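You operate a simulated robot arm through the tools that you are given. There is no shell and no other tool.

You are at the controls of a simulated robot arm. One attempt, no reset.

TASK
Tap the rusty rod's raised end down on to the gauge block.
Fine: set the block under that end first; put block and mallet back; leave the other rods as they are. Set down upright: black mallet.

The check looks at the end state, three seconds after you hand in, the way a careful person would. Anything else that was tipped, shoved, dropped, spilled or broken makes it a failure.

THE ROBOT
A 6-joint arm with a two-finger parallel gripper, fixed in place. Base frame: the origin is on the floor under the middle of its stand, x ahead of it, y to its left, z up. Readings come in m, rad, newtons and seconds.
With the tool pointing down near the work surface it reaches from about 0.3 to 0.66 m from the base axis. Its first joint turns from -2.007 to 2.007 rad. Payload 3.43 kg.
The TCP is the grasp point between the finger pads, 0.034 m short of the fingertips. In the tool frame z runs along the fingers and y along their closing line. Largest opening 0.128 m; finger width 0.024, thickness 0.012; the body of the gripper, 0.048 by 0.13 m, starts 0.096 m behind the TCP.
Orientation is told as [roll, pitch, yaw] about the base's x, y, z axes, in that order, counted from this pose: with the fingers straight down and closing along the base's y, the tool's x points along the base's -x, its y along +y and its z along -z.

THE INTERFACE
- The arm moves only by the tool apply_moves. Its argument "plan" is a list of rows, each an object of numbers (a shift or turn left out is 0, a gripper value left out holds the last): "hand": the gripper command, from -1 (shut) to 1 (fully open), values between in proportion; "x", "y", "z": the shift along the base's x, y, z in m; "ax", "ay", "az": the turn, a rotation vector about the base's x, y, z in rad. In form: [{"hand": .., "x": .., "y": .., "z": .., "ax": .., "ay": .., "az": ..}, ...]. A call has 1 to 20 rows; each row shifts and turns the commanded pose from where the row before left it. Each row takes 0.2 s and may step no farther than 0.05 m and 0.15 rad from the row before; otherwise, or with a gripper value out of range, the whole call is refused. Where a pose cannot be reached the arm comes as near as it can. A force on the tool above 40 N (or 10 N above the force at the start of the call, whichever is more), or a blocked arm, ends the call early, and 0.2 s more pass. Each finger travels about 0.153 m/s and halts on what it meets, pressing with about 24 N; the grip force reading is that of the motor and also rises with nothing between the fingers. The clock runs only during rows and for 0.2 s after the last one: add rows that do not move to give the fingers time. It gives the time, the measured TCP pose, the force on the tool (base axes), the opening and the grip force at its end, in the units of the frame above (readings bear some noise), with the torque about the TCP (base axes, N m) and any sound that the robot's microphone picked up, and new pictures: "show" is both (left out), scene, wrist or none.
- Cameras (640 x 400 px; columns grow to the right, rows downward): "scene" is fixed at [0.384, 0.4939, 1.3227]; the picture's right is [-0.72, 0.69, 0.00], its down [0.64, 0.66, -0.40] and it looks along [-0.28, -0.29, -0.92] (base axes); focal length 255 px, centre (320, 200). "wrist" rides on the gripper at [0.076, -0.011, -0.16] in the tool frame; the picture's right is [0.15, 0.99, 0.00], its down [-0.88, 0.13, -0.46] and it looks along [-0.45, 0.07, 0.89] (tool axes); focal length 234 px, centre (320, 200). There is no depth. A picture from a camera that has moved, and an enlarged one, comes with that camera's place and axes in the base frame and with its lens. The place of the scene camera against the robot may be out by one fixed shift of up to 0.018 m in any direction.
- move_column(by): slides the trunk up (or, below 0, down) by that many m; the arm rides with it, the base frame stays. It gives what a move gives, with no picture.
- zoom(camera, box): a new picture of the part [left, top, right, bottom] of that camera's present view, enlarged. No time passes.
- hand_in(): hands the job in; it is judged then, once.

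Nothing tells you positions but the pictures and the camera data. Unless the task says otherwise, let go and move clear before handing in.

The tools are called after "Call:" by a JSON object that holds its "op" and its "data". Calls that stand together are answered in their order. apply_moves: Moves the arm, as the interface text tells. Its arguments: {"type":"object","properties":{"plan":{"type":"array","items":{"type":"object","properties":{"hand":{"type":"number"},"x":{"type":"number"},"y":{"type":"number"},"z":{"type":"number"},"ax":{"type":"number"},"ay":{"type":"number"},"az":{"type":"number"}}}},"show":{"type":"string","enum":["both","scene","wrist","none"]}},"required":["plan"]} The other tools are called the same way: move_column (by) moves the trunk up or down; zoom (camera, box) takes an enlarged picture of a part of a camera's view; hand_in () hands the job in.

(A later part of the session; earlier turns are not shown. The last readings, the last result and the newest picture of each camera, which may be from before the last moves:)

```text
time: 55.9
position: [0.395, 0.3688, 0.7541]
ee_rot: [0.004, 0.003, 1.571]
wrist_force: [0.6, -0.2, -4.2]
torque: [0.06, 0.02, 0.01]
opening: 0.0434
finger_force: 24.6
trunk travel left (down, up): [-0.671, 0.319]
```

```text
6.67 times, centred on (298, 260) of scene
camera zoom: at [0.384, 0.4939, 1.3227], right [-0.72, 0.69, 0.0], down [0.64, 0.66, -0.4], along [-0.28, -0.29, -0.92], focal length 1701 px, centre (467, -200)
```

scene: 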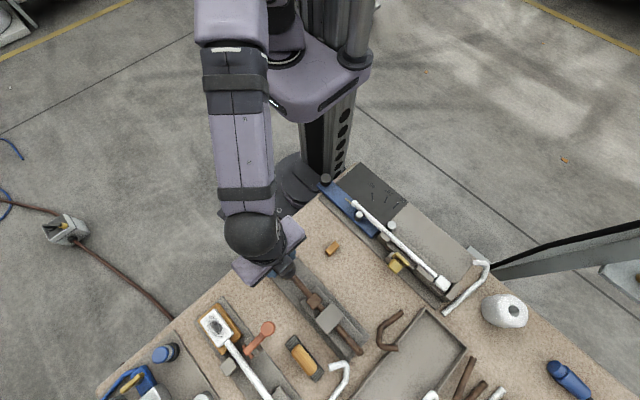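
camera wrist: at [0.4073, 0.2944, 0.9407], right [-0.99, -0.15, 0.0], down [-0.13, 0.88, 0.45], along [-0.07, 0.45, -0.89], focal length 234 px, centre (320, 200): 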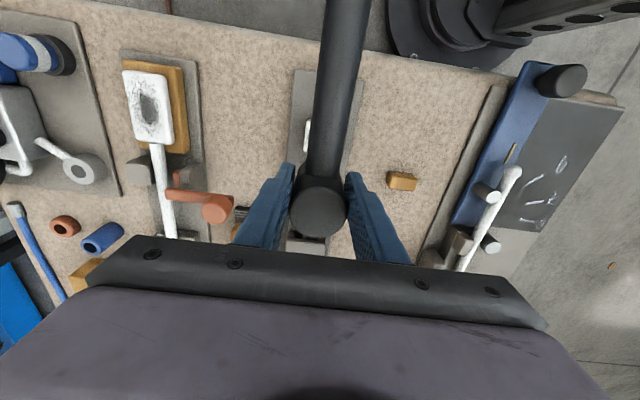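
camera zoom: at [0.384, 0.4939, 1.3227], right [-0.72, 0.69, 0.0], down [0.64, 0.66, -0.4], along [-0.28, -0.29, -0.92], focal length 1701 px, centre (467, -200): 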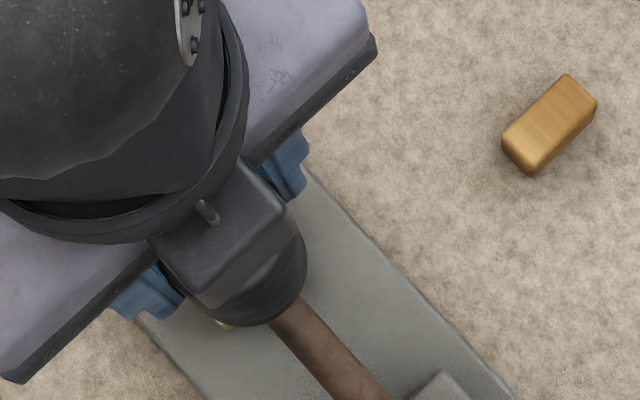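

The face is at about 0.689 with no clear contact yet. I'll continue in small steps.

Call:
{"op": "apply_moves", "data": {"plan": [{"z": -0.003}, {"z": -0.003}], "show": "none"}}

Call:
{"op": "apply_moves", "data": {"plan": [{"z": -0.003}, {}], "show": "none"}}

```text
time: 56.5
position: [0.3952, 0.369, 0.7489]
ee_rot: [0.001, 0.002, 1.571]
wrist_force: [-1.4, -8.7, 12.5]
torque: [-0.54, 0.04, 0.0]
opening: 0.0437
finger_force: 24.0
trunk travel left (down, up): [-0.671, 0.319]
```

```text
time: 57.1
position: [0.394, 0.369, 0.7444]
ee_rot: [0.002, 0.002, 1.571]
wrist_force: [1.5, -9.5, 8.7]
torque: [-0.62, -0.12, -0.01]
opening: 0.0436
finger_force: 23.6
trunk travel left (down, up): [-0.671, 0.319]
```

Contact was made near TCP z≈0.751, and the arm moved on 5 mm at about 15 N. I'll check whether the rod is yielding or the mallet is slipping in the grip.

Call:
{"op": "apply_moves", "data": {"plan": [{}], "show": "both"}}

Call:
{"op": "zoom", "data": {"camera": "wrist", "box": [240, 80, 440, 205]}}

Call:
{"op": "zoom", "data": {"camera": "scene", "box": [250, 230, 378, 310]}}

Call:
{"op": "zoom", "data": {"camera": "wrist", "box": [256, 140, 416, 240]}}

```text
time: 57.5
position: [0.3938, 0.3678, 0.7448]
ee_rot: [0.003, 0.001, 1.571]
wrist_force: [0.8, -7.5, 5.2]
torque: [-0.48, -0.08, -0.02]
opening: 0.0435
finger_force: 23.7
trunk travel left (down, up): [-0.671, 0.319]
camera wrist: at [0.4059, 0.2935, 0.9043], right [-0.99, -0.15, 0.0], down [-0.13, 0.88, 0.45], along [-0.07, 0.45, -0.89], focal length 234 px, centre (320, 200)
```

scene: 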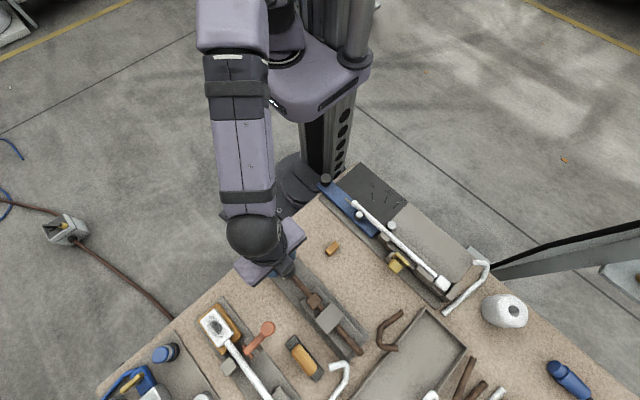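
wrist: 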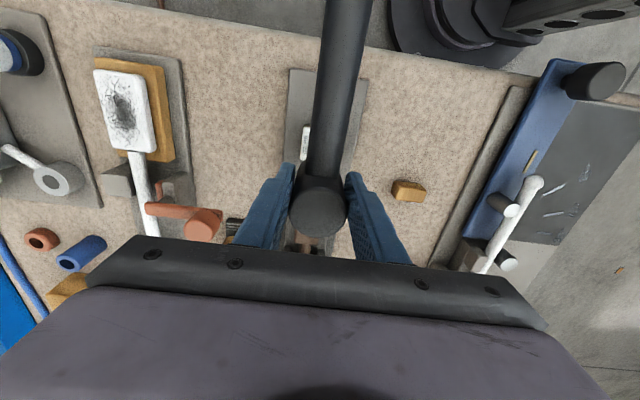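

```text
3.20 times, centred on (340, 142) of wrist
camera zoom: at [0.4059, 0.2935, 0.9043], right [-0.99, -0.15, 0.0], down [-0.13, 0.88, 0.45], along [-0.07, 0.45, -0.89], focal length 749 px, centre (256, 384)
```

zoom: 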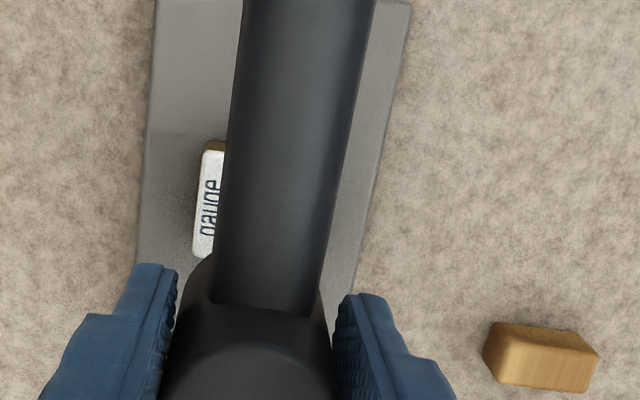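

```text
5.00 times, centred on (314, 270) of scene
camera zoom: at [0.384, 0.4939, 1.3227], right [-0.72, 0.69, 0.0], down [0.64, 0.66, -0.4], along [-0.28, -0.29, -0.92], focal length 1276 px, centre (350, -150)
```

zoom: 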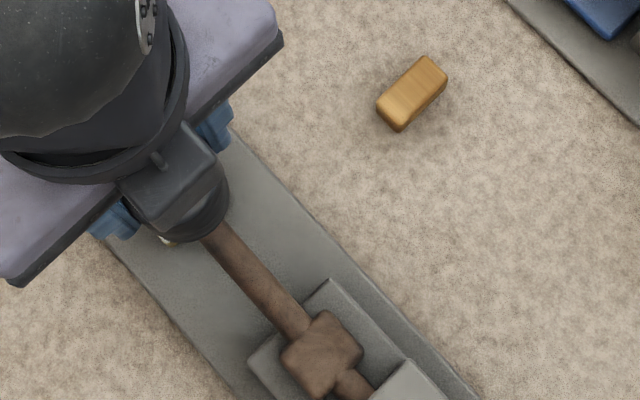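

```text
4.00 times, centred on (336, 190) of wrist
camera zoom: at [0.4059, 0.2935, 0.9043], right [-0.99, -0.15, 0.0], down [-0.13, 0.88, 0.45], along [-0.07, 0.45, -0.89], focal length 937 px, centre (256, 240)
```

zoom: 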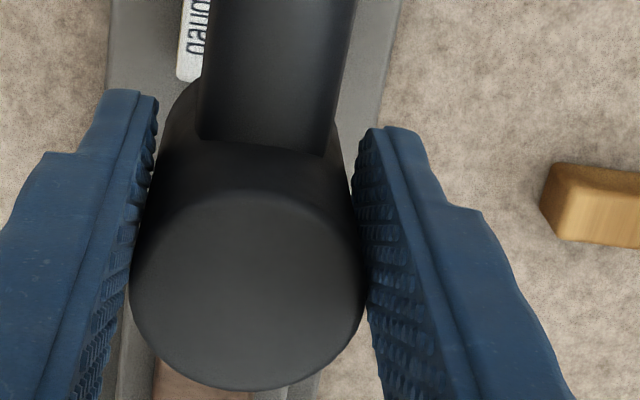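

The mallet sits in the grip exactly as before, so the rod is yielding to it. I'll continue with short taps that each go a few millimetres deeper, lifting between them to relieve side drag.

Call:
{"op": "apply_moves", "data": {"plan": [{"z": 0.012}, {"z": -0.02}, {"z": 0.012}, {}], "show": "none"}}

```text
time: 58.5
position: [0.3934, 0.3691, 0.7492]
ee_rot: [0.002, 0.002, 1.571]
wrist_force: [0.8, -0.1, -4.3]
torque: [0.09, 0.0, 0.0]
opening: 0.0434
finger_force: 24.3
trunk travel left (down, up): [-0.671, 0.319]
```

That tap stayed within the force limits. I'll feel for where the rod is now to see how far it moved.

Call:
{"op": "apply_moves", "data": {"plan": [{"z": -0.006}, {}], "show": "none"}}

Call:
{"op": "apply_moves", "data": {"plan": [{"z": -0.005}, {}], "show": "none"}}

```text
time: 59.1
position: [0.3955, 0.3694, 0.7414]
ee_rot: [0.003, 0.002, 1.57]
wrist_force: [0.1, 0.4, -5.0]
torque: [0.1, -0.01, -0.01]
opening: 0.0437
finger_force: 24.2
trunk travel left (down, up): [-0.671, 0.319]
```

```text
time: 59.7
position: [0.3943, 0.3685, 0.7392]
ee_rot: [0.002, 0.001, 1.571]
wrist_force: [0.2, -3.2, 5.3]
torque: [-0.19, 0.02, 0.03]
opening: 0.0433
finger_force: 24.3
trunk travel left (down, up): [-0.671, 0.319]
```

Contact has moved down to TCP≈0.740, so the taps are lowering the rod permanently. I'll go on.

Call:
{"op": "apply_moves", "data": {"plan": [{"z": 0.012}, {"z": -0.02}, {"z": 0.012}, {}], "show": "none"}}

Call:
{"op": "apply_moves", "data": {"plan": [{"z": -0.008}, {}], "show": "none"}}

Call:
{"op": "apply_moves", "data": {"plan": [{"z": -0.003}, {}], "show": "both"}}

Call:
{"op": "zoom", "data": {"camera": "scene", "box": [250, 230, 378, 310]}}

Call:
{"op": "zoom", "data": {"camera": "wrist", "box": [256, 140, 416, 240]}}

```text
time: 60.7
position: [0.3941, 0.3704, 0.7418]
ee_rot: [0.004, 0.004, 1.57]
wrist_force: [0.4, -0.3, -6.2]
torque: [0.1, 0.0, -0.03]
opening: 0.0435
finger_force: 24.1
trunk travel left (down, up): [-0.671, 0.319]
```

```text
time: 61.3
position: [0.3947, 0.3696, 0.7329]
ee_rot: [0.003, 0.003, 1.572]
wrist_force: [-0.1, -0.4, -4.5]
torque: [0.1, -0.04, -0.01]
opening: 0.0437
finger_force: 24.3
trunk travel left (down, up): [-0.671, 0.319]
```

```text
time: 61.9
position: [0.395, 0.369, 0.7317]
ee_rot: [0.001, 0.001, 1.571]
wrist_force: [-0.3, -1.9, 7.1]
torque: [-0.17, 0.02, -0.02]
opening: 0.0437
finger_force: 24.0
trunk travel left (down, up): [-0.671, 0.319]
camera wrist: at [0.406, 0.294, 0.8911], right [-0.99, -0.15, 0.0], down [-0.13, 0.88, 0.46], along [-0.07, 0.45, -0.89], focal length 234 px, centre (320, 200)
```

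scene: 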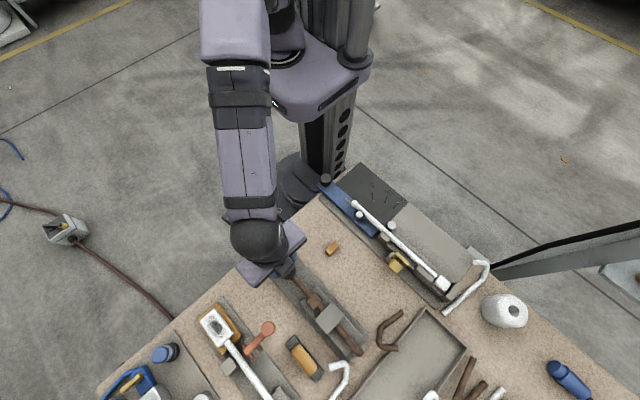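
wrist: 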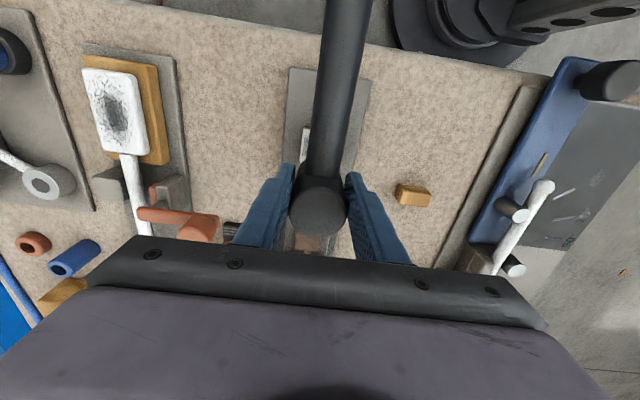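

```text
5.00 times, centred on (314, 270) of scene
camera zoom: at [0.384, 0.4939, 1.3227], right [-0.72, 0.69, 0.0], down [0.64, 0.66, -0.4], along [-0.28, -0.29, -0.92], focal length 1276 px, centre (350, -150)
```

zoom: 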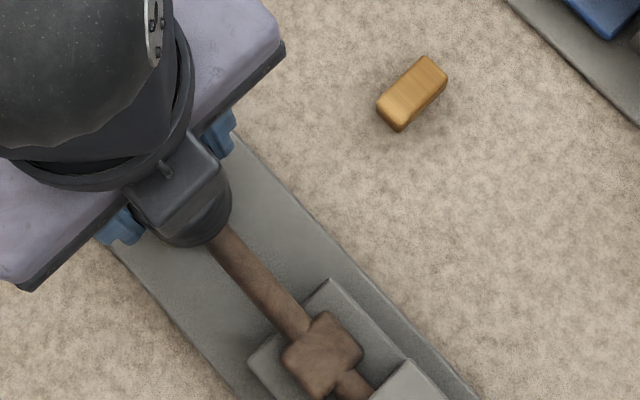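

```text
4.00 times, centred on (336, 190) of wrist
camera zoom: at [0.406, 0.294, 0.8911], right [-0.99, -0.15, 0.0], down [-0.13, 0.88, 0.46], along [-0.07, 0.45, -0.89], focal length 937 px, centre (256, 240)
```

zoom: 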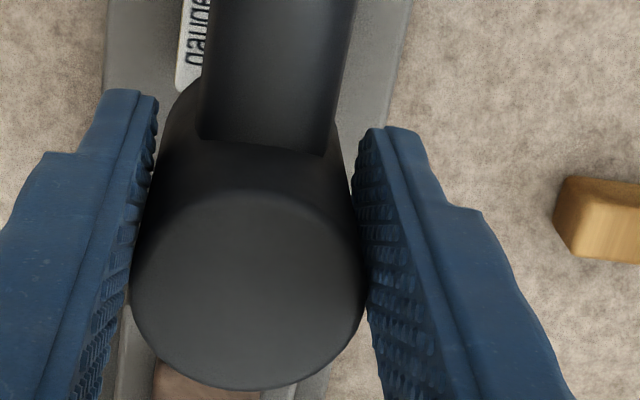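

Contact is now at TCP≈0.732 and the grip is unchanged. I'll do another tap a few millimetres deeper and probe again.

Call:
{"op": "apply_moves", "data": {"plan": [{"z": 0.012}, {"z": -0.018}, {"z": 0.012}, {}], "show": "none"}}

Call:
{"op": "apply_moves", "data": {"plan": [{"z": -0.008}, {}], "show": "none"}}

Call:
{"op": "apply_moves", "data": {"plan": [{"z": -0.003}, {}], "show": "none"}}

```text
time: 62.9
position: [0.3931, 0.3699, 0.7359]
ee_rot: [0.004, 0.005, 1.571]
wrist_force: [0.0, 0.9, -5.7]
torque: [0.11, 0.05, 0.0]
opening: 0.0436
finger_force: 24.3
trunk travel left (down, up): [-0.671, 0.319]
```

```text
time: 63.5
position: [0.3956, 0.3705, 0.7286]
ee_rot: [0.002, 0.001, 1.572]
wrist_force: [0.3, 0.2, -4.4]
torque: [0.08, 0.04, 0.0]
opening: 0.0438
finger_force: 24.0
trunk travel left (down, up): [-0.671, 0.319]
```

```text
time: 64.1
position: [0.395, 0.3694, 0.7278]
ee_rot: [-0.001, 0.001, 1.57]
wrist_force: [0.2, -1.5, 7.0]
torque: [-0.15, 0.02, -0.02]
opening: 0.0436
finger_force: 24.2
trunk travel left (down, up): [-0.671, 0.319]
```

Contact is at ≈0.728 and close to where I expect the block to stop it, about 0.72. I'll continue carefully.

Call:
{"op": "apply_moves", "data": {"plan": [{"z": 0.012}, {"z": -0.018}, {"z": 0.012}, {}], "show": "none"}}

Call:
{"op": "apply_moves", "data": {"plan": [{"z": -0.008}, {}], "show": "none"}}

Call:
{"op": "apply_moves", "data": {"plan": [{"z": -0.003}, {}], "show": "none"}}

```text
time: 65.1
position: [0.3952, 0.3696, 0.7304]
ee_rot: [0.004, 0.005, 1.571]
wrist_force: [0.1, -0.4, -5.1]
torque: [0.13, -0.01, -0.01]
opening: 0.0436
finger_force: 24.1
trunk travel left (down, up): [-0.671, 0.319]
```

```text
time: 65.7
position: [0.3953, 0.3697, 0.7224]
ee_rot: [0.001, 0.003, 1.571]
wrist_force: [-0.7, -0.4, -3.8]
torque: [0.07, 0.04, 0.0]
opening: 0.0438
finger_force: 24.4
trunk travel left (down, up): [-0.671, 0.319]
```

```text
time: 66.3
position: [0.3944, 0.3686, 0.7216]
ee_rot: [0.003, 0.002, 1.571]
wrist_force: [-0.1, -2.9, 3.9]
torque: [-0.14, -0.01, 0.03]
opening: 0.0437
finger_force: 23.6
trunk travel left (down, up): [-0.671, 0.319]
```

Contact is at ≈0.722. I'll do another slightly deeper tap and watch for the hard stop on the block.

Call:
{"op": "apply_moves", "data": {"plan": [{"z": 0.012}, {"z": -0.016}, {}], "show": "none"}}

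Call:
{"op": "apply_moves", "data": {"plan": [{"z": 0.012}, {"z": -0.009}, {}], "show": "none"}}

```text
time: 67.1
position: [0.3939, 0.3694, 0.7187]
ee_rot: [0.001, -0.001, 1.571]
wrist_force: [-2.4, -6.3, 11.0]
torque: [-0.1, 0.17, 0.03]
opening: 0.0437
finger_force: 23.4
trunk travel left (down, up): [-0.671, 0.319]
```

```text
time: 67.9
position: [0.394, 0.3705, 0.7196]
ee_rot: [0.002, 0.002, 1.571]
wrist_force: [0.2, -0.2, -3.8]
torque: [0.09, 0.06, 0.02]
opening: 0.0437
finger_force: 24.2
trunk travel left (down, up): [-0.671, 0.319]
```

Contact is now at ≈0.719. I'll lift the mallet, move it aside in +x, and look at the rod against the block.

Call:
{"op": "apply_moves", "data": {"plan": [{"z": 0.04}, {"z": 0.02, "x": 0.02}, {"x": 0.03}, {"x": 0.02}, {}], "show": "both"}}

Call:
{"op": "zoom", "data": {"camera": "wrist", "box": [320, 90, 480, 190]}}

Call:
{"op": "zoom", "data": {"camera": "scene", "box": [250, 230, 346, 290]}}

```text
time: 69.1
position: [0.4638, 0.3693, 0.7797]
ee_rot: [0.004, 0.003, 1.572]
wrist_force: [-0.1, 0.0, -3.7]
torque: [0.12, -0.02, 0.01]
opening: 0.0437
finger_force: 24.1
trunk travel left (down, up): [-0.671, 0.319]
camera wrist: at [0.476, 0.2943, 0.9388], right [-0.99, -0.15, 0.0], down [-0.13, 0.88, 0.45], along [-0.07, 0.45, -0.89], focal length 234 px, centre (320, 200)
```

scene: 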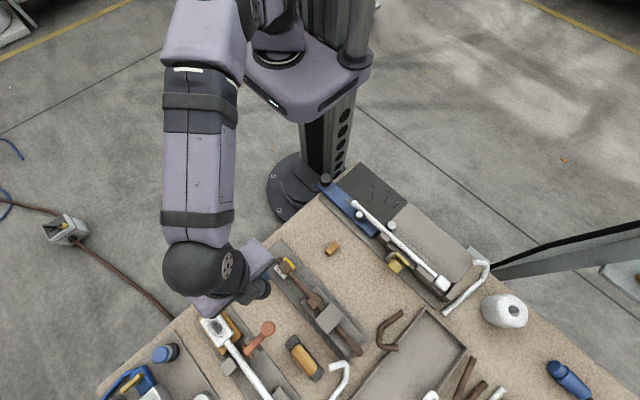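
wrist: 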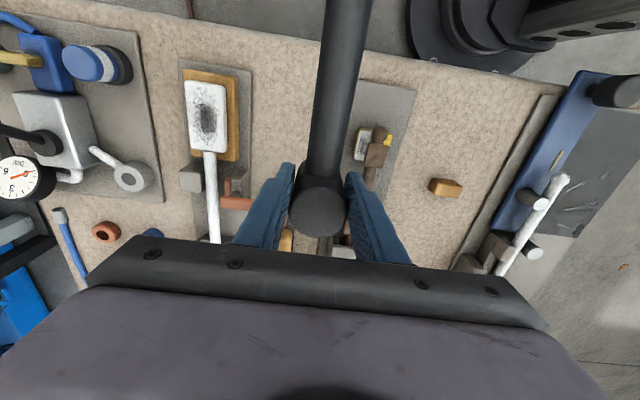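

```text
4.00 times, centred on (400, 140) of wrist
camera zoom: at [0.476, 0.2943, 0.9388], right [-0.99, -0.15, 0.0], down [-0.13, 0.88, 0.45], along [-0.07, 0.45, -0.89], focal length 937 px, centre (0, 440)
```

zoom: 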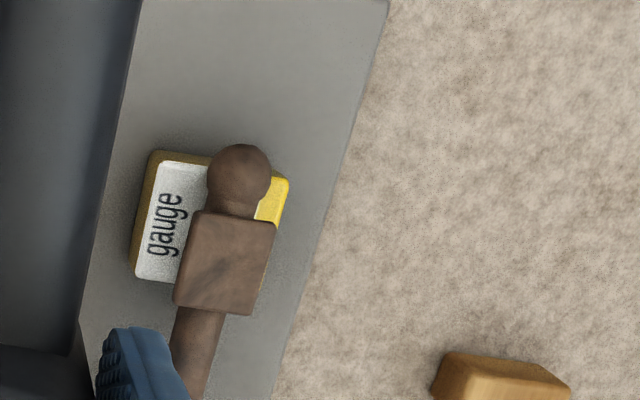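

```text
6.67 times, centred on (298, 260) of scene
camera zoom: at [0.384, 0.4939, 1.3227], right [-0.72, 0.69, 0.0], down [0.64, 0.66, -0.4], along [-0.28, -0.29, -0.92], focal length 1701 px, centre (467, -200)
```

zoom: 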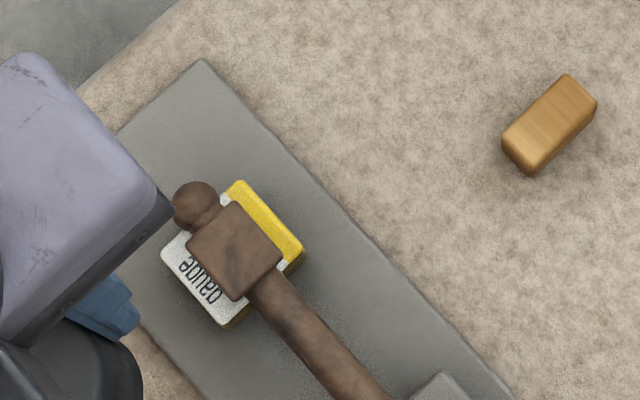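

The rod is nearly level with its collar directly over the block. I estimate a remaining gap of 0 to 4 mm. I'll go back for firmer taps until I feel the hard stop.

Call:
{"op": "apply_moves", "data": {"plan": [{"x": -0.03}, {"x": -0.03}, {"x": -0.01}, {"z": -0.03}, {"z": -0.02}, {}], "show": "none"}}

Call:
{"op": "apply_moves", "data": {"plan": [{"z": -0.018}, {}], "show": "none"}}

```text
time: 70.5
position: [0.3939, 0.37, 0.7308]
ee_rot: [0.002, 0.0, 1.57]
wrist_force: [-0.3, -0.3, -4.4]
torque: [0.15, -0.01, -0.04]
opening: 0.0438
finger_force: 24.4
trunk travel left (down, up): [-0.671, 0.319]
```

```text
time: 71.1
position: [0.3926, 0.3682, 0.7164]
ee_rot: [-0.002, -0.006, 1.571]
wrist_force: [-5.9, -8.9, 36.3]
torque: [-0.07, 0.52, 0.12]
opening: 0.0436
finger_force: 24.2
trunk travel left (down, up): [-0.671, 0.319]
```

The force rose to about 41 N with almost no further travel, so the rod end is now hard against the gauge block. I'll lift off, probe where it rests, and check the mallet in the grip.

Call:
{"op": "apply_moves", "data": {"plan": [{"z": 0.015}, {}], "show": "wrist"}}

Call:
{"op": "zoom", "data": {"camera": "wrist", "box": [256, 140, 416, 240]}}

Call:
{"op": "apply_moves", "data": {"plan": [{"z": -0.007}, {}], "show": "none"}}

Call:
{"op": "apply_moves", "data": {"plan": [{"z": -0.002}, {}], "show": "none"}}

```text
time: 71.7
position: [0.3942, 0.3698, 0.7246]
ee_rot: [0.003, 0.002, 1.571]
wrist_force: [0.4, -0.7, -5.5]
torque: [0.14, 0.0, -0.01]
opening: 0.0437
finger_force: 24.1
trunk travel left (down, up): [-0.671, 0.319]
camera wrist: at [0.4063, 0.2948, 0.8843], right [-0.99, -0.15, 0.0], down [-0.13, 0.88, 0.45], along [-0.07, 0.45, -0.89], focal length 234 px, centre (320, 200)
```

wrist: 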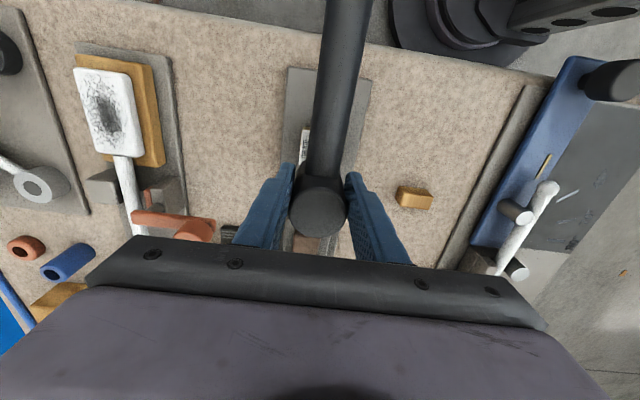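

```text
4.00 times, centred on (336, 190) of wrist
camera zoom: at [0.4063, 0.2948, 0.8843], right [-0.99, -0.15, 0.0], down [-0.13, 0.88, 0.45], along [-0.07, 0.45, -0.89], focal length 937 px, centre (256, 240)
```

zoom: 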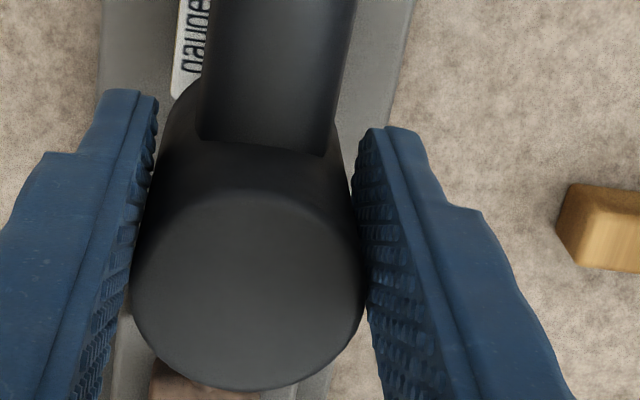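

```text
time: 72.3
position: [0.3939, 0.3696, 0.7192]
ee_rot: [0.001, 0.001, 1.57]
wrist_force: [-0.1, 1.3, -5.0]
torque: [0.12, -0.02, -0.01]
opening: 0.0434
finger_force: 23.6
trunk travel left (down, up): [-0.671, 0.319]
```

```text
time: 72.9
position: [0.3946, 0.3692, 0.717]
ee_rot: [0.003, 0.002, 1.57]
wrist_force: [-0.8, -1.3, -1.8]
torque: [0.03, 0.03, 0.01]
opening: 0.0436
finger_force: 23.9
trunk travel left (down, up): [-0.671, 0.319]
```

The rod now stays at ≈0.717 after lift-off, nearly no spring-back, and the mallet hasn't slipped. I'll do one more tap of the same strength to confirm it's seated on the block.

Call:
{"op": "apply_moves", "data": {"plan": [{"z": 0.01}, {"z": -0.0155}, {}], "show": "none"}}

Call:
{"op": "apply_moves", "data": {"plan": [{"z": 0.012}, {"z": -0.0075}, {}], "show": "none"}}

Call:
{"op": "apply_moves", "data": {"plan": [{"z": -0.0015}, {}], "show": "none"}}

```text
time: 73.7
position: [0.3949, 0.3684, 0.7169]
ee_rot: [-0.003, -0.003, 1.57]
wrist_force: [-5.0, -7.3, 28.7]
torque: [0.12, 0.37, 0.06]
opening: 0.0434
finger_force: 24.5
trunk travel left (down, up): [-0.671, 0.319]
```

```text
time: 74.5
position: [0.3931, 0.3676, 0.7182]
ee_rot: [0.001, 0.003, 1.571]
wrist_force: [-2.6, -5.5, 10.3]
torque: [-0.03, 0.19, 0.05]
opening: 0.0439
finger_force: 24.3
trunk travel left (down, up): [-0.671, 0.319]
```

```text
time: 75.1
position: [0.3937, 0.3687, 0.7174]
ee_rot: [0.0, -0.002, 1.571]
wrist_force: [-3.0, -5.8, 20.3]
torque: [0.04, 0.3, 0.06]
opening: 0.0435
finger_force: 24.3
trunk travel left (down, up): [-0.671, 0.319]
```

The rod is seated: contact repeats at the same height and the load rises steeply. Now I'll lift the mallet back to travel height and retrace the path to its place.

Call:
{"op": "apply_moves", "data": {"plan": [{"z": 0.0265}, {"z": 0.04}, {"x": -0.0195, "y": 0.03}, {"x": -0.03, "y": 0.03}, {"x": -0.03, "y": 0.03}, {"x": -0.02, "y": 0.03}, {"x": -0.015, "y": 0.03}, {"x": -0.015, "y": 0.03}, {}], "show": "both"}}

Call:
{"op": "zoom", "data": {"camera": "scene", "box": [250, 230, 378, 310]}}

Call:
{"op": "zoom", "data": {"camera": "wrist", "box": [256, 60, 416, 160]}}

```text
time: 77.1
position: [0.2648, 0.5489, 0.7819]
ee_rot: [0.002, 0.005, 1.572]
wrist_force: [0.4, -0.4, -5.8]
torque: [0.11, 0.01, 0.0]
opening: 0.0436
finger_force: 23.9
trunk travel left (down, up): [-0.671, 0.319]
camera wrist: at [0.2764, 0.475, 0.9409], right [-0.99, -0.15, 0.0], down [-0.13, 0.88, 0.45], along [-0.07, 0.45, -0.89], focal length 234 px, centre (320, 200)
```

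scene: 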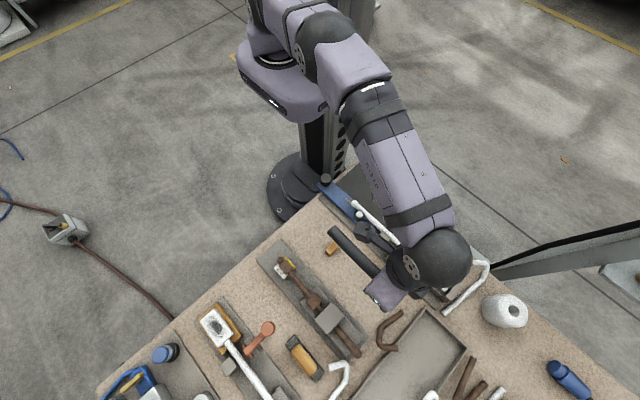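
wrist: 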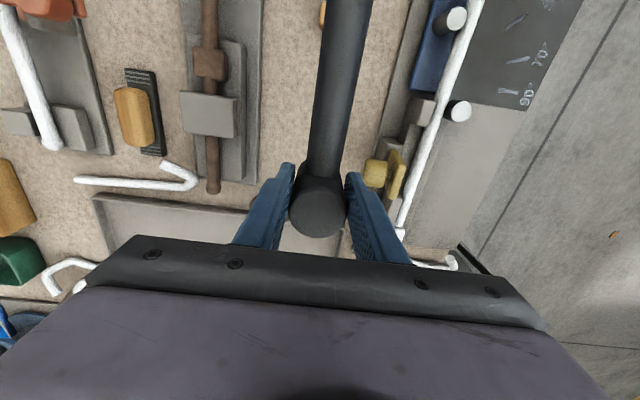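

```text
5.00 times, centred on (314, 270) of scene
camera zoom: at [0.384, 0.4939, 1.3227], right [-0.72, 0.69, 0.0], down [0.64, 0.66, -0.4], along [-0.28, -0.29, -0.92], focal length 1276 px, centre (350, -150)
```

zoom: 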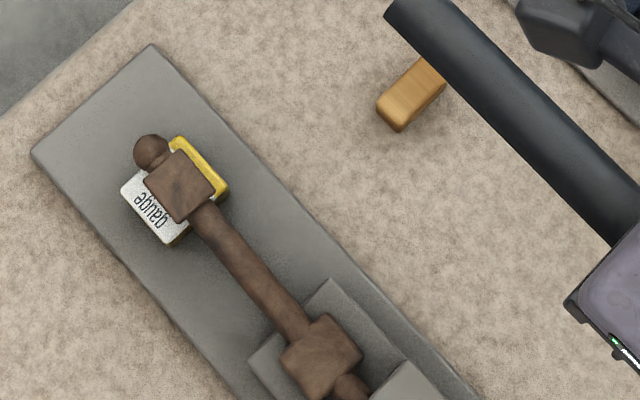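

```text
4.00 times, centred on (336, 110) of wrist
camera zoom: at [0.2764, 0.475, 0.9409], right [-0.99, -0.15, 0.0], down [-0.13, 0.88, 0.45], along [-0.07, 0.45, -0.89], focal length 937 px, centre (256, 560)
```

zoom: 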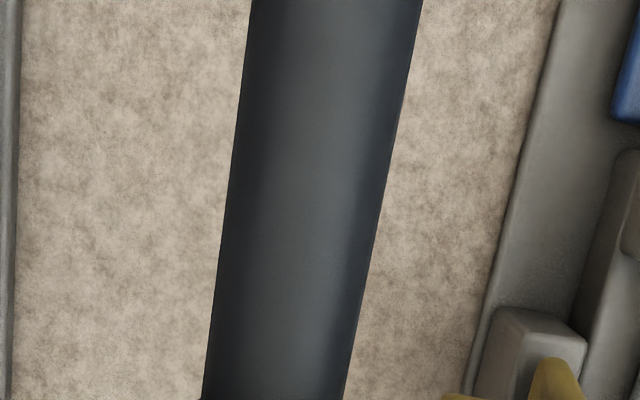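

The rod now lies on the gauge block, and the mallet is back above its place at the same pose I lifted it from. I'll lower by trunk in stages.

Call:
{"op": "move_column", "data": {"by": -0.1}}

Call:
{"op": "apply_moves", "data": {"plan": [{}], "show": "both"}}

Call:
{"op": "zoom", "data": {"camera": "wrist", "box": [256, 140, 416, 240]}}

Call:
{"op": "zoom", "data": {"camera": "scene", "box": [310, 220, 438, 300]}}

```text
time: 78.4
position: [0.2642, 0.5498, 0.6807]
ee_rot: [0.001, 0.001, 1.571]
wrist_force: [-0.6, -0.4, -4.1]
torque: [0.13, -0.01, -0.01]
opening: 0.0438
finger_force: 23.8
trunk travel left (down, up): [-0.571, 0.419]
```

```text
time: 78.8
position: [0.2653, 0.5503, 0.6813]
ee_rot: [0.002, 0.003, 1.571]
wrist_force: [-0.7, -0.9, -5.7]
torque: [0.15, -0.01, 0.0]
opening: 0.0435
finger_force: 24.0
trunk travel left (down, up): [-0.571, 0.419]
camera wrist: at [0.2767, 0.4749, 0.8412], right [-0.99, -0.15, 0.0], down [-0.13, 0.88, 0.45], along [-0.07, 0.45, -0.89], focal length 234 px, centre (320, 200)
```

scene: 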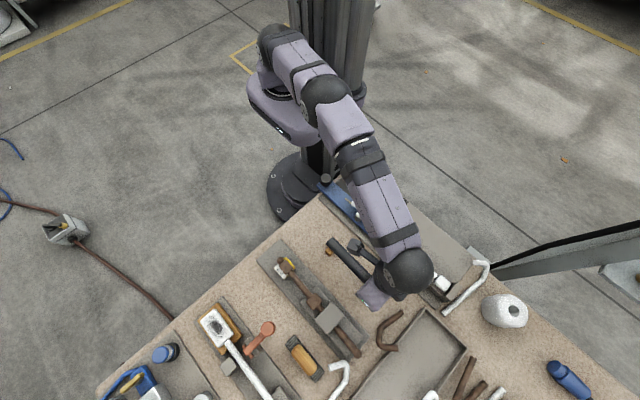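
wrist: 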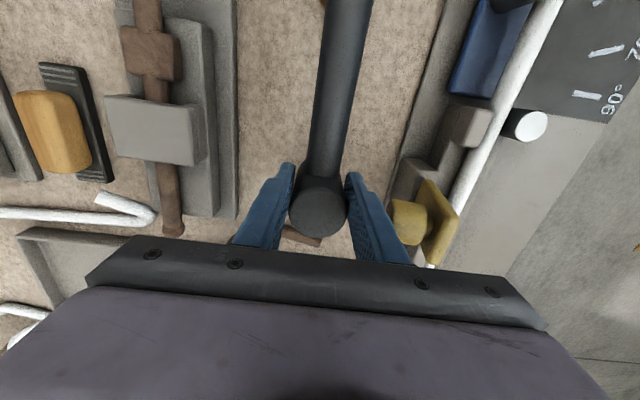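

```text
4.00 times, centred on (336, 190) of wrist
camera zoom: at [0.2767, 0.4749, 0.8412], right [-0.99, -0.15, 0.0], down [-0.13, 0.88, 0.45], along [-0.07, 0.45, -0.89], focal length 937 px, centre (256, 240)
```

zoom: 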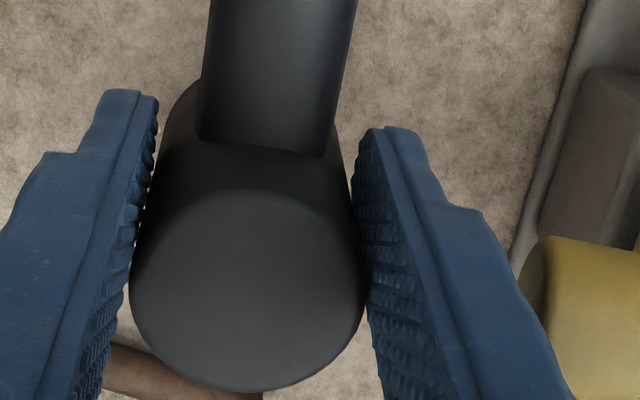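

```text
5.00 times, centred on (374, 260) of scene
camera zoom: at [0.384, 0.4939, 1.3227], right [-0.72, 0.69, 0.0], down [0.64, 0.66, -0.4], along [-0.28, -0.29, -0.92], focal length 1276 px, centre (50, -100)
```

zoom: 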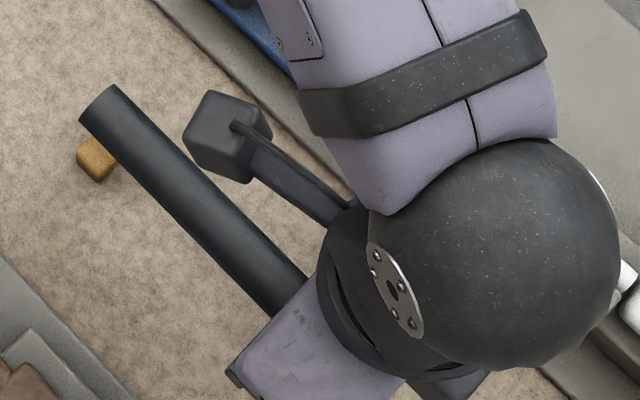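

The view matches the one from just after lift-off. I'll lower the last 20 mm gently.

Call:
{"op": "move_column", "data": {"by": -0.017}}

Call:
{"op": "move_column", "data": {"by": -0.002}}

```text
time: 79.5
position: [0.2655, 0.55, 0.6654]
ee_rot: [0.0, 0.002, 1.571]
wrist_force: [1.0, 0.4, -4.6]
torque: [0.11, 0.0, 0.01]
opening: 0.0436
finger_force: 24.1
trunk travel left (down, up): [-0.554, 0.436]
```

```text
time: 80.0
position: [0.2646, 0.55, 0.6623]
ee_rot: [0.003, 0.001, 1.572]
wrist_force: [-0.8, 0.2, -4.4]
torque: [0.11, 0.02, 0.01]
opening: 0.0437
finger_force: 23.9
trunk travel left (down, up): [-0.552, 0.438]
```

Call:
{"op": "move_column", "data": {"by": -0.001}}

Call:
{"op": "apply_moves", "data": {"plan": [{}], "show": "none"}}

```text
time: 80.5
position: [0.2646, 0.5496, 0.6619]
ee_rot: [0.002, 0.0, 1.571]
wrist_force: [0.3, -0.3, -3.9]
torque: [0.15, 0.02, 0.03]
opening: 0.0434
finger_force: 23.7
trunk travel left (down, up): [-0.551, 0.439]
```

```text
time: 80.9
position: [0.2647, 0.5494, 0.6618]
ee_rot: [0.002, 0.001, 1.571]
wrist_force: [-0.7, -0.5, -2.1]
torque: [0.17, 0.02, 0.03]
opening: 0.0436
finger_force: 24.0
trunk travel left (down, up): [-0.551, 0.439]
```

The mallet is nearly down, with Fz rising from -5.3 toward 0. One more millimetre.

Call:
{"op": "move_column", "data": {"by": -0.001}}

Call:
{"op": "apply_moves", "data": {"plan": [{}], "show": "none"}}

```text
time: 81.4
position: [0.2652, 0.5492, 0.661]
ee_rot: [0.001, -0.001, 1.572]
wrist_force: [0.0, -1.0, 3.0]
torque: [0.25, 0.0, 0.0]
opening: 0.0437
finger_force: 24.0
trunk travel left (down, up): [-0.55, 0.44]
```

```text
time: 81.8
position: [0.2641, 0.5486, 0.6616]
ee_rot: [0.002, 0.0, 1.572]
wrist_force: [0.2, -1.8, 4.2]
torque: [0.31, 0.0, -0.01]
opening: 0.0438
finger_force: 23.7
trunk travel left (down, up): [-0.55, 0.44]
```

The table now carries the mallet fully. I'll open only to the earlier 0.052 m clearance and check that it stays upright.

Call:
{"op": "apply_moves", "data": {"plan": [{"hand": -0.3}, {"hand": -0.19}, {}], "show": "both"}}

Call:
{"op": "zoom", "data": {"camera": "wrist", "box": [256, 140, 416, 240]}}

Call:
{"op": "zoom", "data": {"camera": "scene", "box": [310, 220, 438, 300]}}

```text
time: 82.6
position: [0.2648, 0.5496, 0.66]
ee_rot: [0.002, 0.002, 1.571]
wrist_force: [-0.9, 0.5, 0.6]
torque: [0.0, -0.01, -0.01]
opening: 0.0518
finger_force: 0.1
trunk travel left (down, up): [-0.55, 0.44]
camera wrist: at [0.2765, 0.4746, 0.8204], right [-0.99, -0.15, 0.0], down [-0.13, 0.88, 0.45], along [-0.07, 0.45, -0.89], focal length 234 px, centre (320, 200)
```

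scene: 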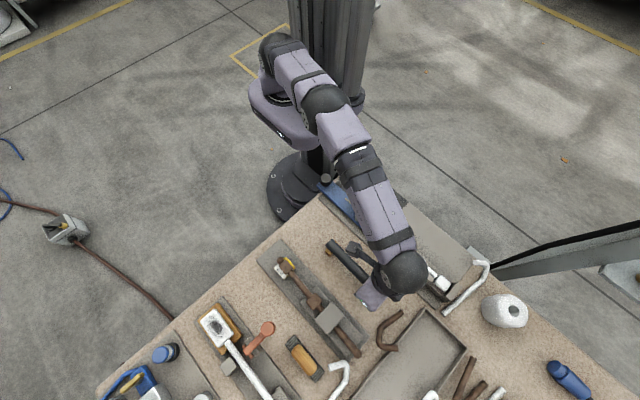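
wrist: 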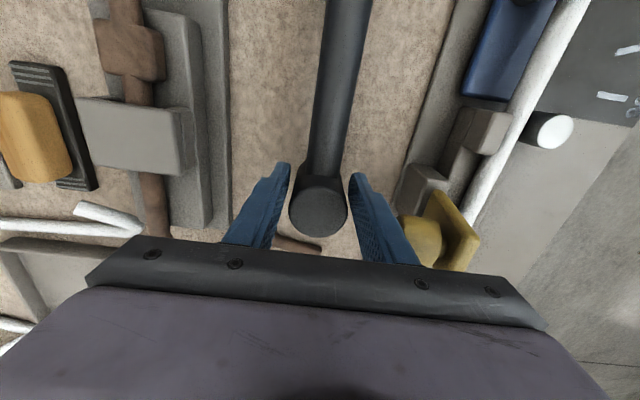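

```text
4.00 times, centred on (336, 190) of wrist
camera zoom: at [0.2765, 0.4746, 0.8204], right [-0.99, -0.15, 0.0], down [-0.13, 0.88, 0.45], along [-0.07, 0.45, -0.89], focal length 937 px, centre (256, 240)
```

zoom: 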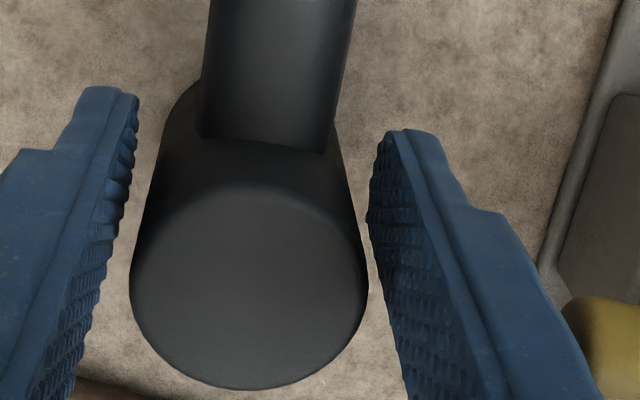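

```text
5.00 times, centred on (374, 260) of scene
camera zoom: at [0.384, 0.4939, 1.3227], right [-0.72, 0.69, 0.0], down [0.64, 0.66, -0.4], along [-0.28, -0.29, -0.92], focal length 1276 px, centre (50, -100)
```

zoom: 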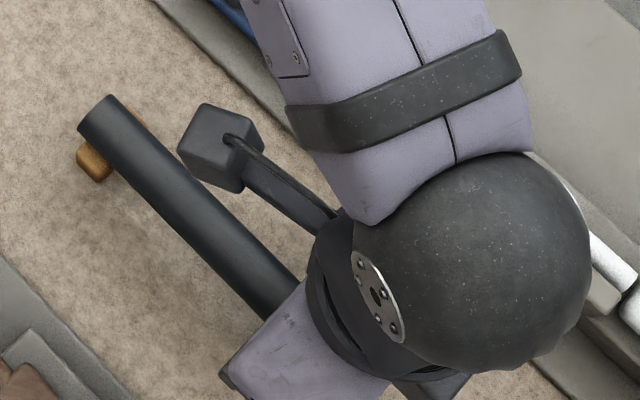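

The mallet stands as before on its face with its handle on the wooden rest. I'll rise straight up by trunk, clear of the knob.

Call:
{"op": "move_column", "data": {"by": 0.125}}

Call:
{"op": "apply_moves", "data": {"plan": [{"y": -0.02}, {"y": -0.02}, {"y": -0.02}, {}], "show": "both"}}

Call:
{"op": "zoom", "data": {"camera": "wrist", "box": [256, 110, 416, 210]}}

```text
time: 84.1
position: [0.2647, 0.5491, 0.7856]
ee_rot: [0.001, 0.001, 1.57]
wrist_force: [-0.1, -0.4, -0.5]
torque: [-0.01, -0.02, -0.01]
opening: 0.0518
finger_force: 0.1
trunk travel left (down, up): [-0.675, 0.315]
```

```text
time: 85.1
position: [0.2648, 0.4891, 0.7839]
ee_rot: [0.002, 0.0, 1.571]
wrist_force: [0.9, -0.2, 0.2]
torque: [-0.03, -0.03, -0.01]
opening: 0.0517
finger_force: 0.2
trunk travel left (down, up): [-0.675, 0.315]
camera wrist: at [0.2768, 0.4142, 0.944], right [-0.99, -0.15, 0.0], down [-0.13, 0.88, 0.45], along [-0.07, 0.45, -0.89], focal length 234 px, centre (320, 200)
```

scene: 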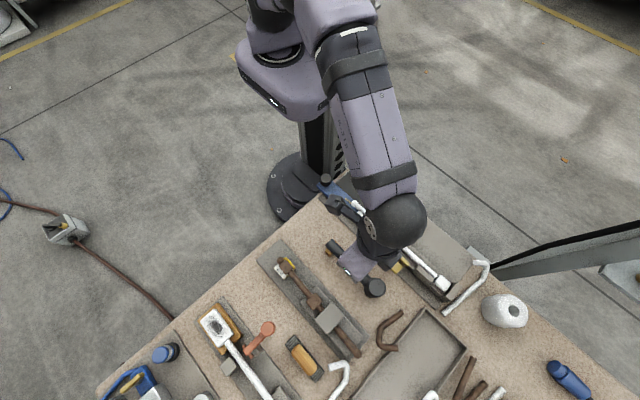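
wrist: 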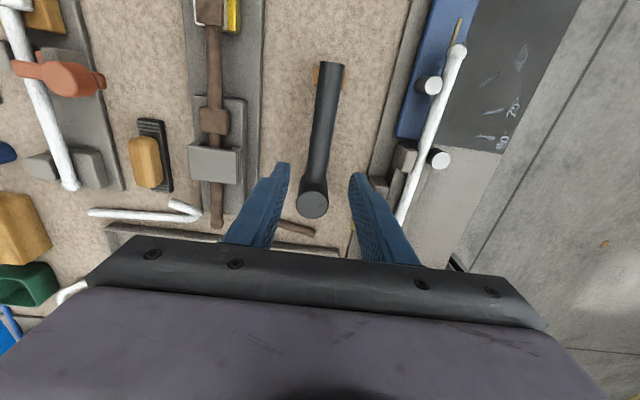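

```text
4.00 times, centred on (336, 160) of wrist
camera zoom: at [0.2768, 0.4142, 0.944], right [-0.99, -0.15, 0.0], down [-0.13, 0.88, 0.45], along [-0.07, 0.45, -0.89], focal length 937 px, centre (256, 360)
```

zoom: 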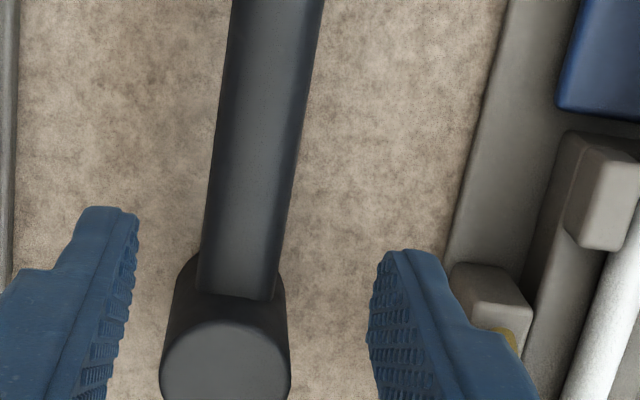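

The mallet is back in place and standing. Now I'll go above the gauge block at about (0.395, 0.3615).

Call:
{"op": "apply_moves", "data": {"plan": [{"x": 0.026, "y": -0.0255, "hand": 0.0}, {"x": 0.026, "y": -0.0255}, {"x": 0.026, "y": -0.0255}, {"x": 0.026, "y": -0.0255}, {"x": 0.026, "y": -0.0255}, {}], "show": "both"}}

Call:
{"op": "zoom", "data": {"camera": "wrist", "box": [240, 90, 400, 190]}}

Call:
{"op": "zoom", "data": {"camera": "scene", "box": [250, 230, 410, 330]}}

```text
time: 86.5
position: [0.3964, 0.3622, 0.7852]
ee_rot: [0.003, 0.004, 1.572]
wrist_force: [0.2, 0.7, 0.3]
torque: [-0.04, -0.02, 0.02]
opening: 0.0639
finger_force: 0.0
trunk travel left (down, up): [-0.675, 0.315]
camera wrist: at [0.4079, 0.2868, 0.9452], right [-0.99, -0.15, 0.0], down [-0.13, 0.88, 0.45], along [-0.07, 0.45, -0.89], focal length 234 px, centre (320, 200)
```

scene: 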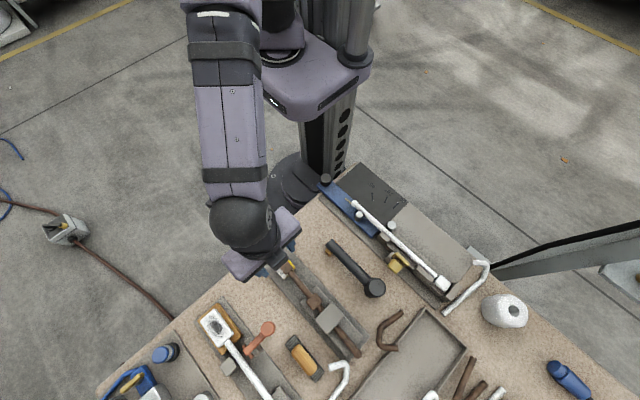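
wrist: 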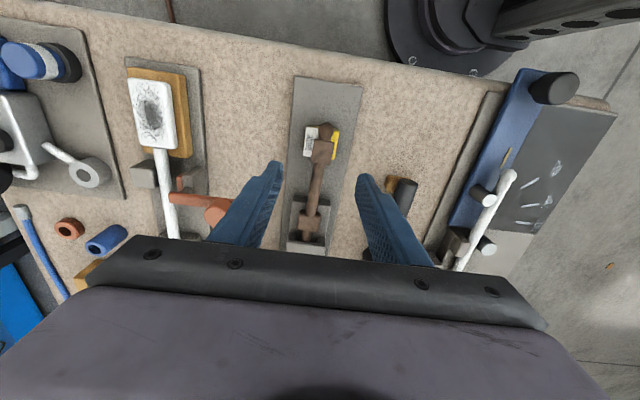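

```text
4.00 times, centred on (320, 140) of wrist
camera zoom: at [0.4079, 0.2868, 0.9452], right [-0.99, -0.15, 0.0], down [-0.13, 0.88, 0.45], along [-0.07, 0.45, -0.89], focal length 937 px, centre (320, 440)
```

zoom: 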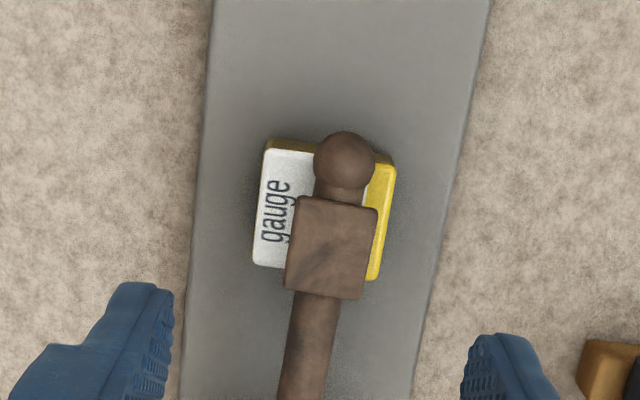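

```text
4.00 times, centred on (330, 280) of scene
camera zoom: at [0.384, 0.4939, 1.3227], right [-0.72, 0.69, 0.0], down [0.64, 0.66, -0.4], along [-0.28, -0.29, -0.92], focal length 1021 px, centre (280, -120)
```

zoom: 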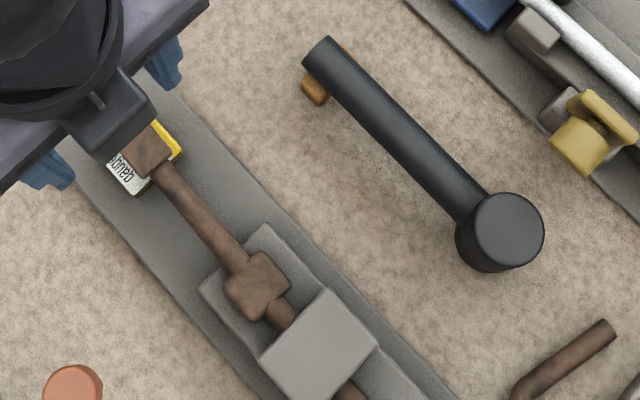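

The mallet and knob look undisturbed. The block is centred at (0.3945, 0.3623), directly under the gripper. I'll lower by trunk with the fingers straddling the rod end.

Call:
{"op": "apply_moves", "data": {"plan": [{"x": -0.001}, {}], "show": "none"}}

Call:
{"op": "move_column", "data": {"by": -0.1}}

Call:
{"op": "apply_moves", "data": {"plan": [{}], "show": "wrist"}}

Call:
{"op": "zoom", "data": {"camera": "wrist", "box": [220, 110, 420, 235]}}

```text
time: 87.1
position: [0.394, 0.3611, 0.7853]
ee_rot: [0.001, 0.0, 1.571]
wrist_force: [-0.6, -0.1, 0.3]
torque: [0.01, 0.02, -0.01]
opening: 0.0638
finger_force: 0.0
trunk travel left (down, up): [-0.675, 0.315]
```

```text
time: 88.5
position: [0.3949, 0.363, 0.6856]
ee_rot: [0.001, 0.0, 1.57]
wrist_force: [-0.6, -0.1, 0.0]
torque: [-0.01, -0.01, 0.0]
opening: 0.0641
finger_force: 0.1
trunk travel left (down, up): [-0.575, 0.415]
```

```text
time: 88.9
position: [0.3942, 0.3626, 0.6858]
ee_rot: [0.001, 0.0, 1.569]
wrist_force: [-0.5, 0.4, -0.8]
torque: [0.02, -0.01, -0.02]
opening: 0.0638
finger_force: 0.1
trunk travel left (down, up): [-0.575, 0.415]
camera wrist: at [0.4064, 0.2872, 0.8451], right [-0.99, -0.15, 0.0], down [-0.13, 0.88, 0.45], along [-0.07, 0.45, -0.89], focal length 234 px, centre (320, 200)
```

wrist: 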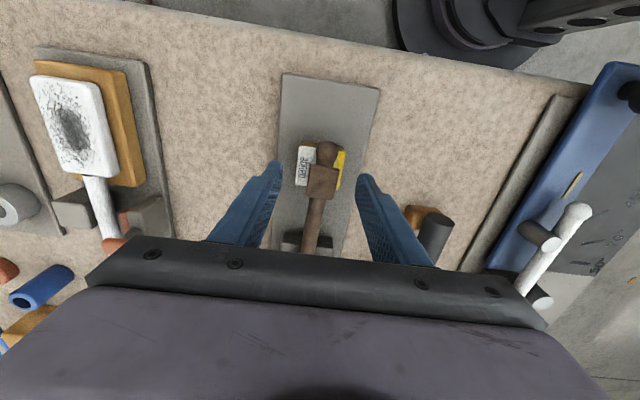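

```text
3.20 times, centred on (320, 172) of wrist
camera zoom: at [0.4064, 0.2872, 0.8451], right [-0.99, -0.15, 0.0], down [-0.13, 0.88, 0.45], along [-0.07, 0.45, -0.89], focal length 749 px, centre (320, 288)
```

zoom: 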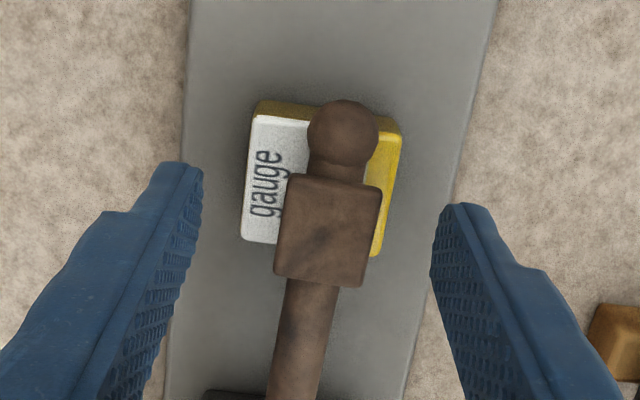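

The fingers clear the collar on both sides. I'll lower the rest of the way to the earlier grasp height.

Call:
{"op": "move_column", "data": {"by": -0.03}}

Call:
{"op": "move_column", "data": {"by": -0.005}}

Call:
{"op": "apply_moves", "data": {"plan": [{}], "show": "wrist"}}

Call:
{"op": "zoom", "data": {"camera": "wrist", "box": [220, 120, 420, 245]}}

```text
time: 89.6
position: [0.3948, 0.361, 0.656]
ee_rot: [0.001, 0.002, 1.57]
wrist_force: [-0.4, 1.0, -0.1]
torque: [-0.02, 0.01, 0.01]
opening: 0.0639
finger_force: 0.1
trunk travel left (down, up): [-0.545, 0.445]
```

```text
time: 90.2
position: [0.3946, 0.3609, 0.651]
ee_rot: [0.002, 0.002, 1.571]
wrist_force: [-0.4, 0.0, 0.1]
torque: [0.04, 0.0, 0.02]
opening: 0.0641
finger_force: 0.0
trunk travel left (down, up): [-0.54, 0.45]
```

```text
time: 90.5
position: [0.3957, 0.3626, 0.6502]
ee_rot: [0.002, 0.002, 1.571]
wrist_force: [-0.2, -0.2, -0.6]
torque: [0.03, 0.01, 0.04]
opening: 0.0639
finger_force: 0.1
trunk travel left (down, up): [-0.54, 0.45]
camera wrist: at [0.4064, 0.2872, 0.81], right [-0.99, -0.15, 0.0], down [-0.13, 0.88, 0.45], along [-0.07, 0.45, -0.89], focal length 234 px, centre (320, 200)
```

wrist: 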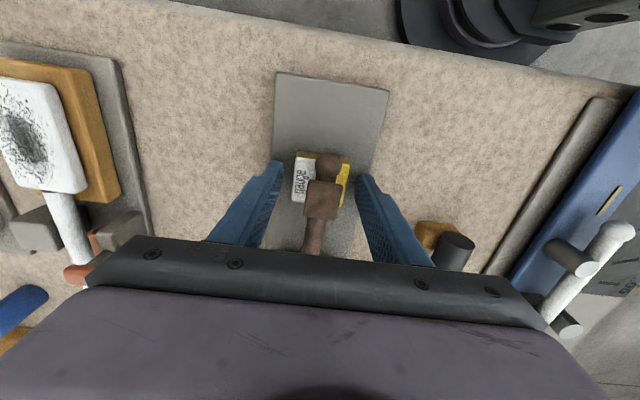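

```text
3.20 times, centred on (320, 182) of wrist
camera zoom: at [0.4064, 0.2872, 0.81], right [-0.99, -0.15, 0.0], down [-0.13, 0.88, 0.45], along [-0.07, 0.45, -0.89], focal length 749 px, centre (320, 256)
```

zoom: 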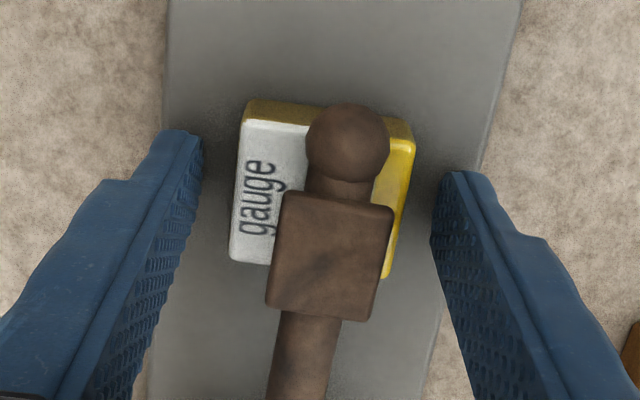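

The block is within about 1 mm of where I released it. I'll nudge +1 mm in x and close on it.

Call:
{"op": "apply_moves", "data": {"plan": [{"x": 0.001}, {"hand": -0.3}, {"hand": -1}, {"hand": -1}, {"hand": -1}], "show": "none"}}

```text
time: 91.8
position: [0.3971, 0.3621, 0.6498]
ee_rot: [0.003, 0.002, 1.572]
wrist_force: [-1.0, -0.4, 0.5]
torque: [-0.05, -0.06, 0.0]
opening: 0.0434
finger_force: 24.1
trunk travel left (down, up): [-0.54, 0.45]
```

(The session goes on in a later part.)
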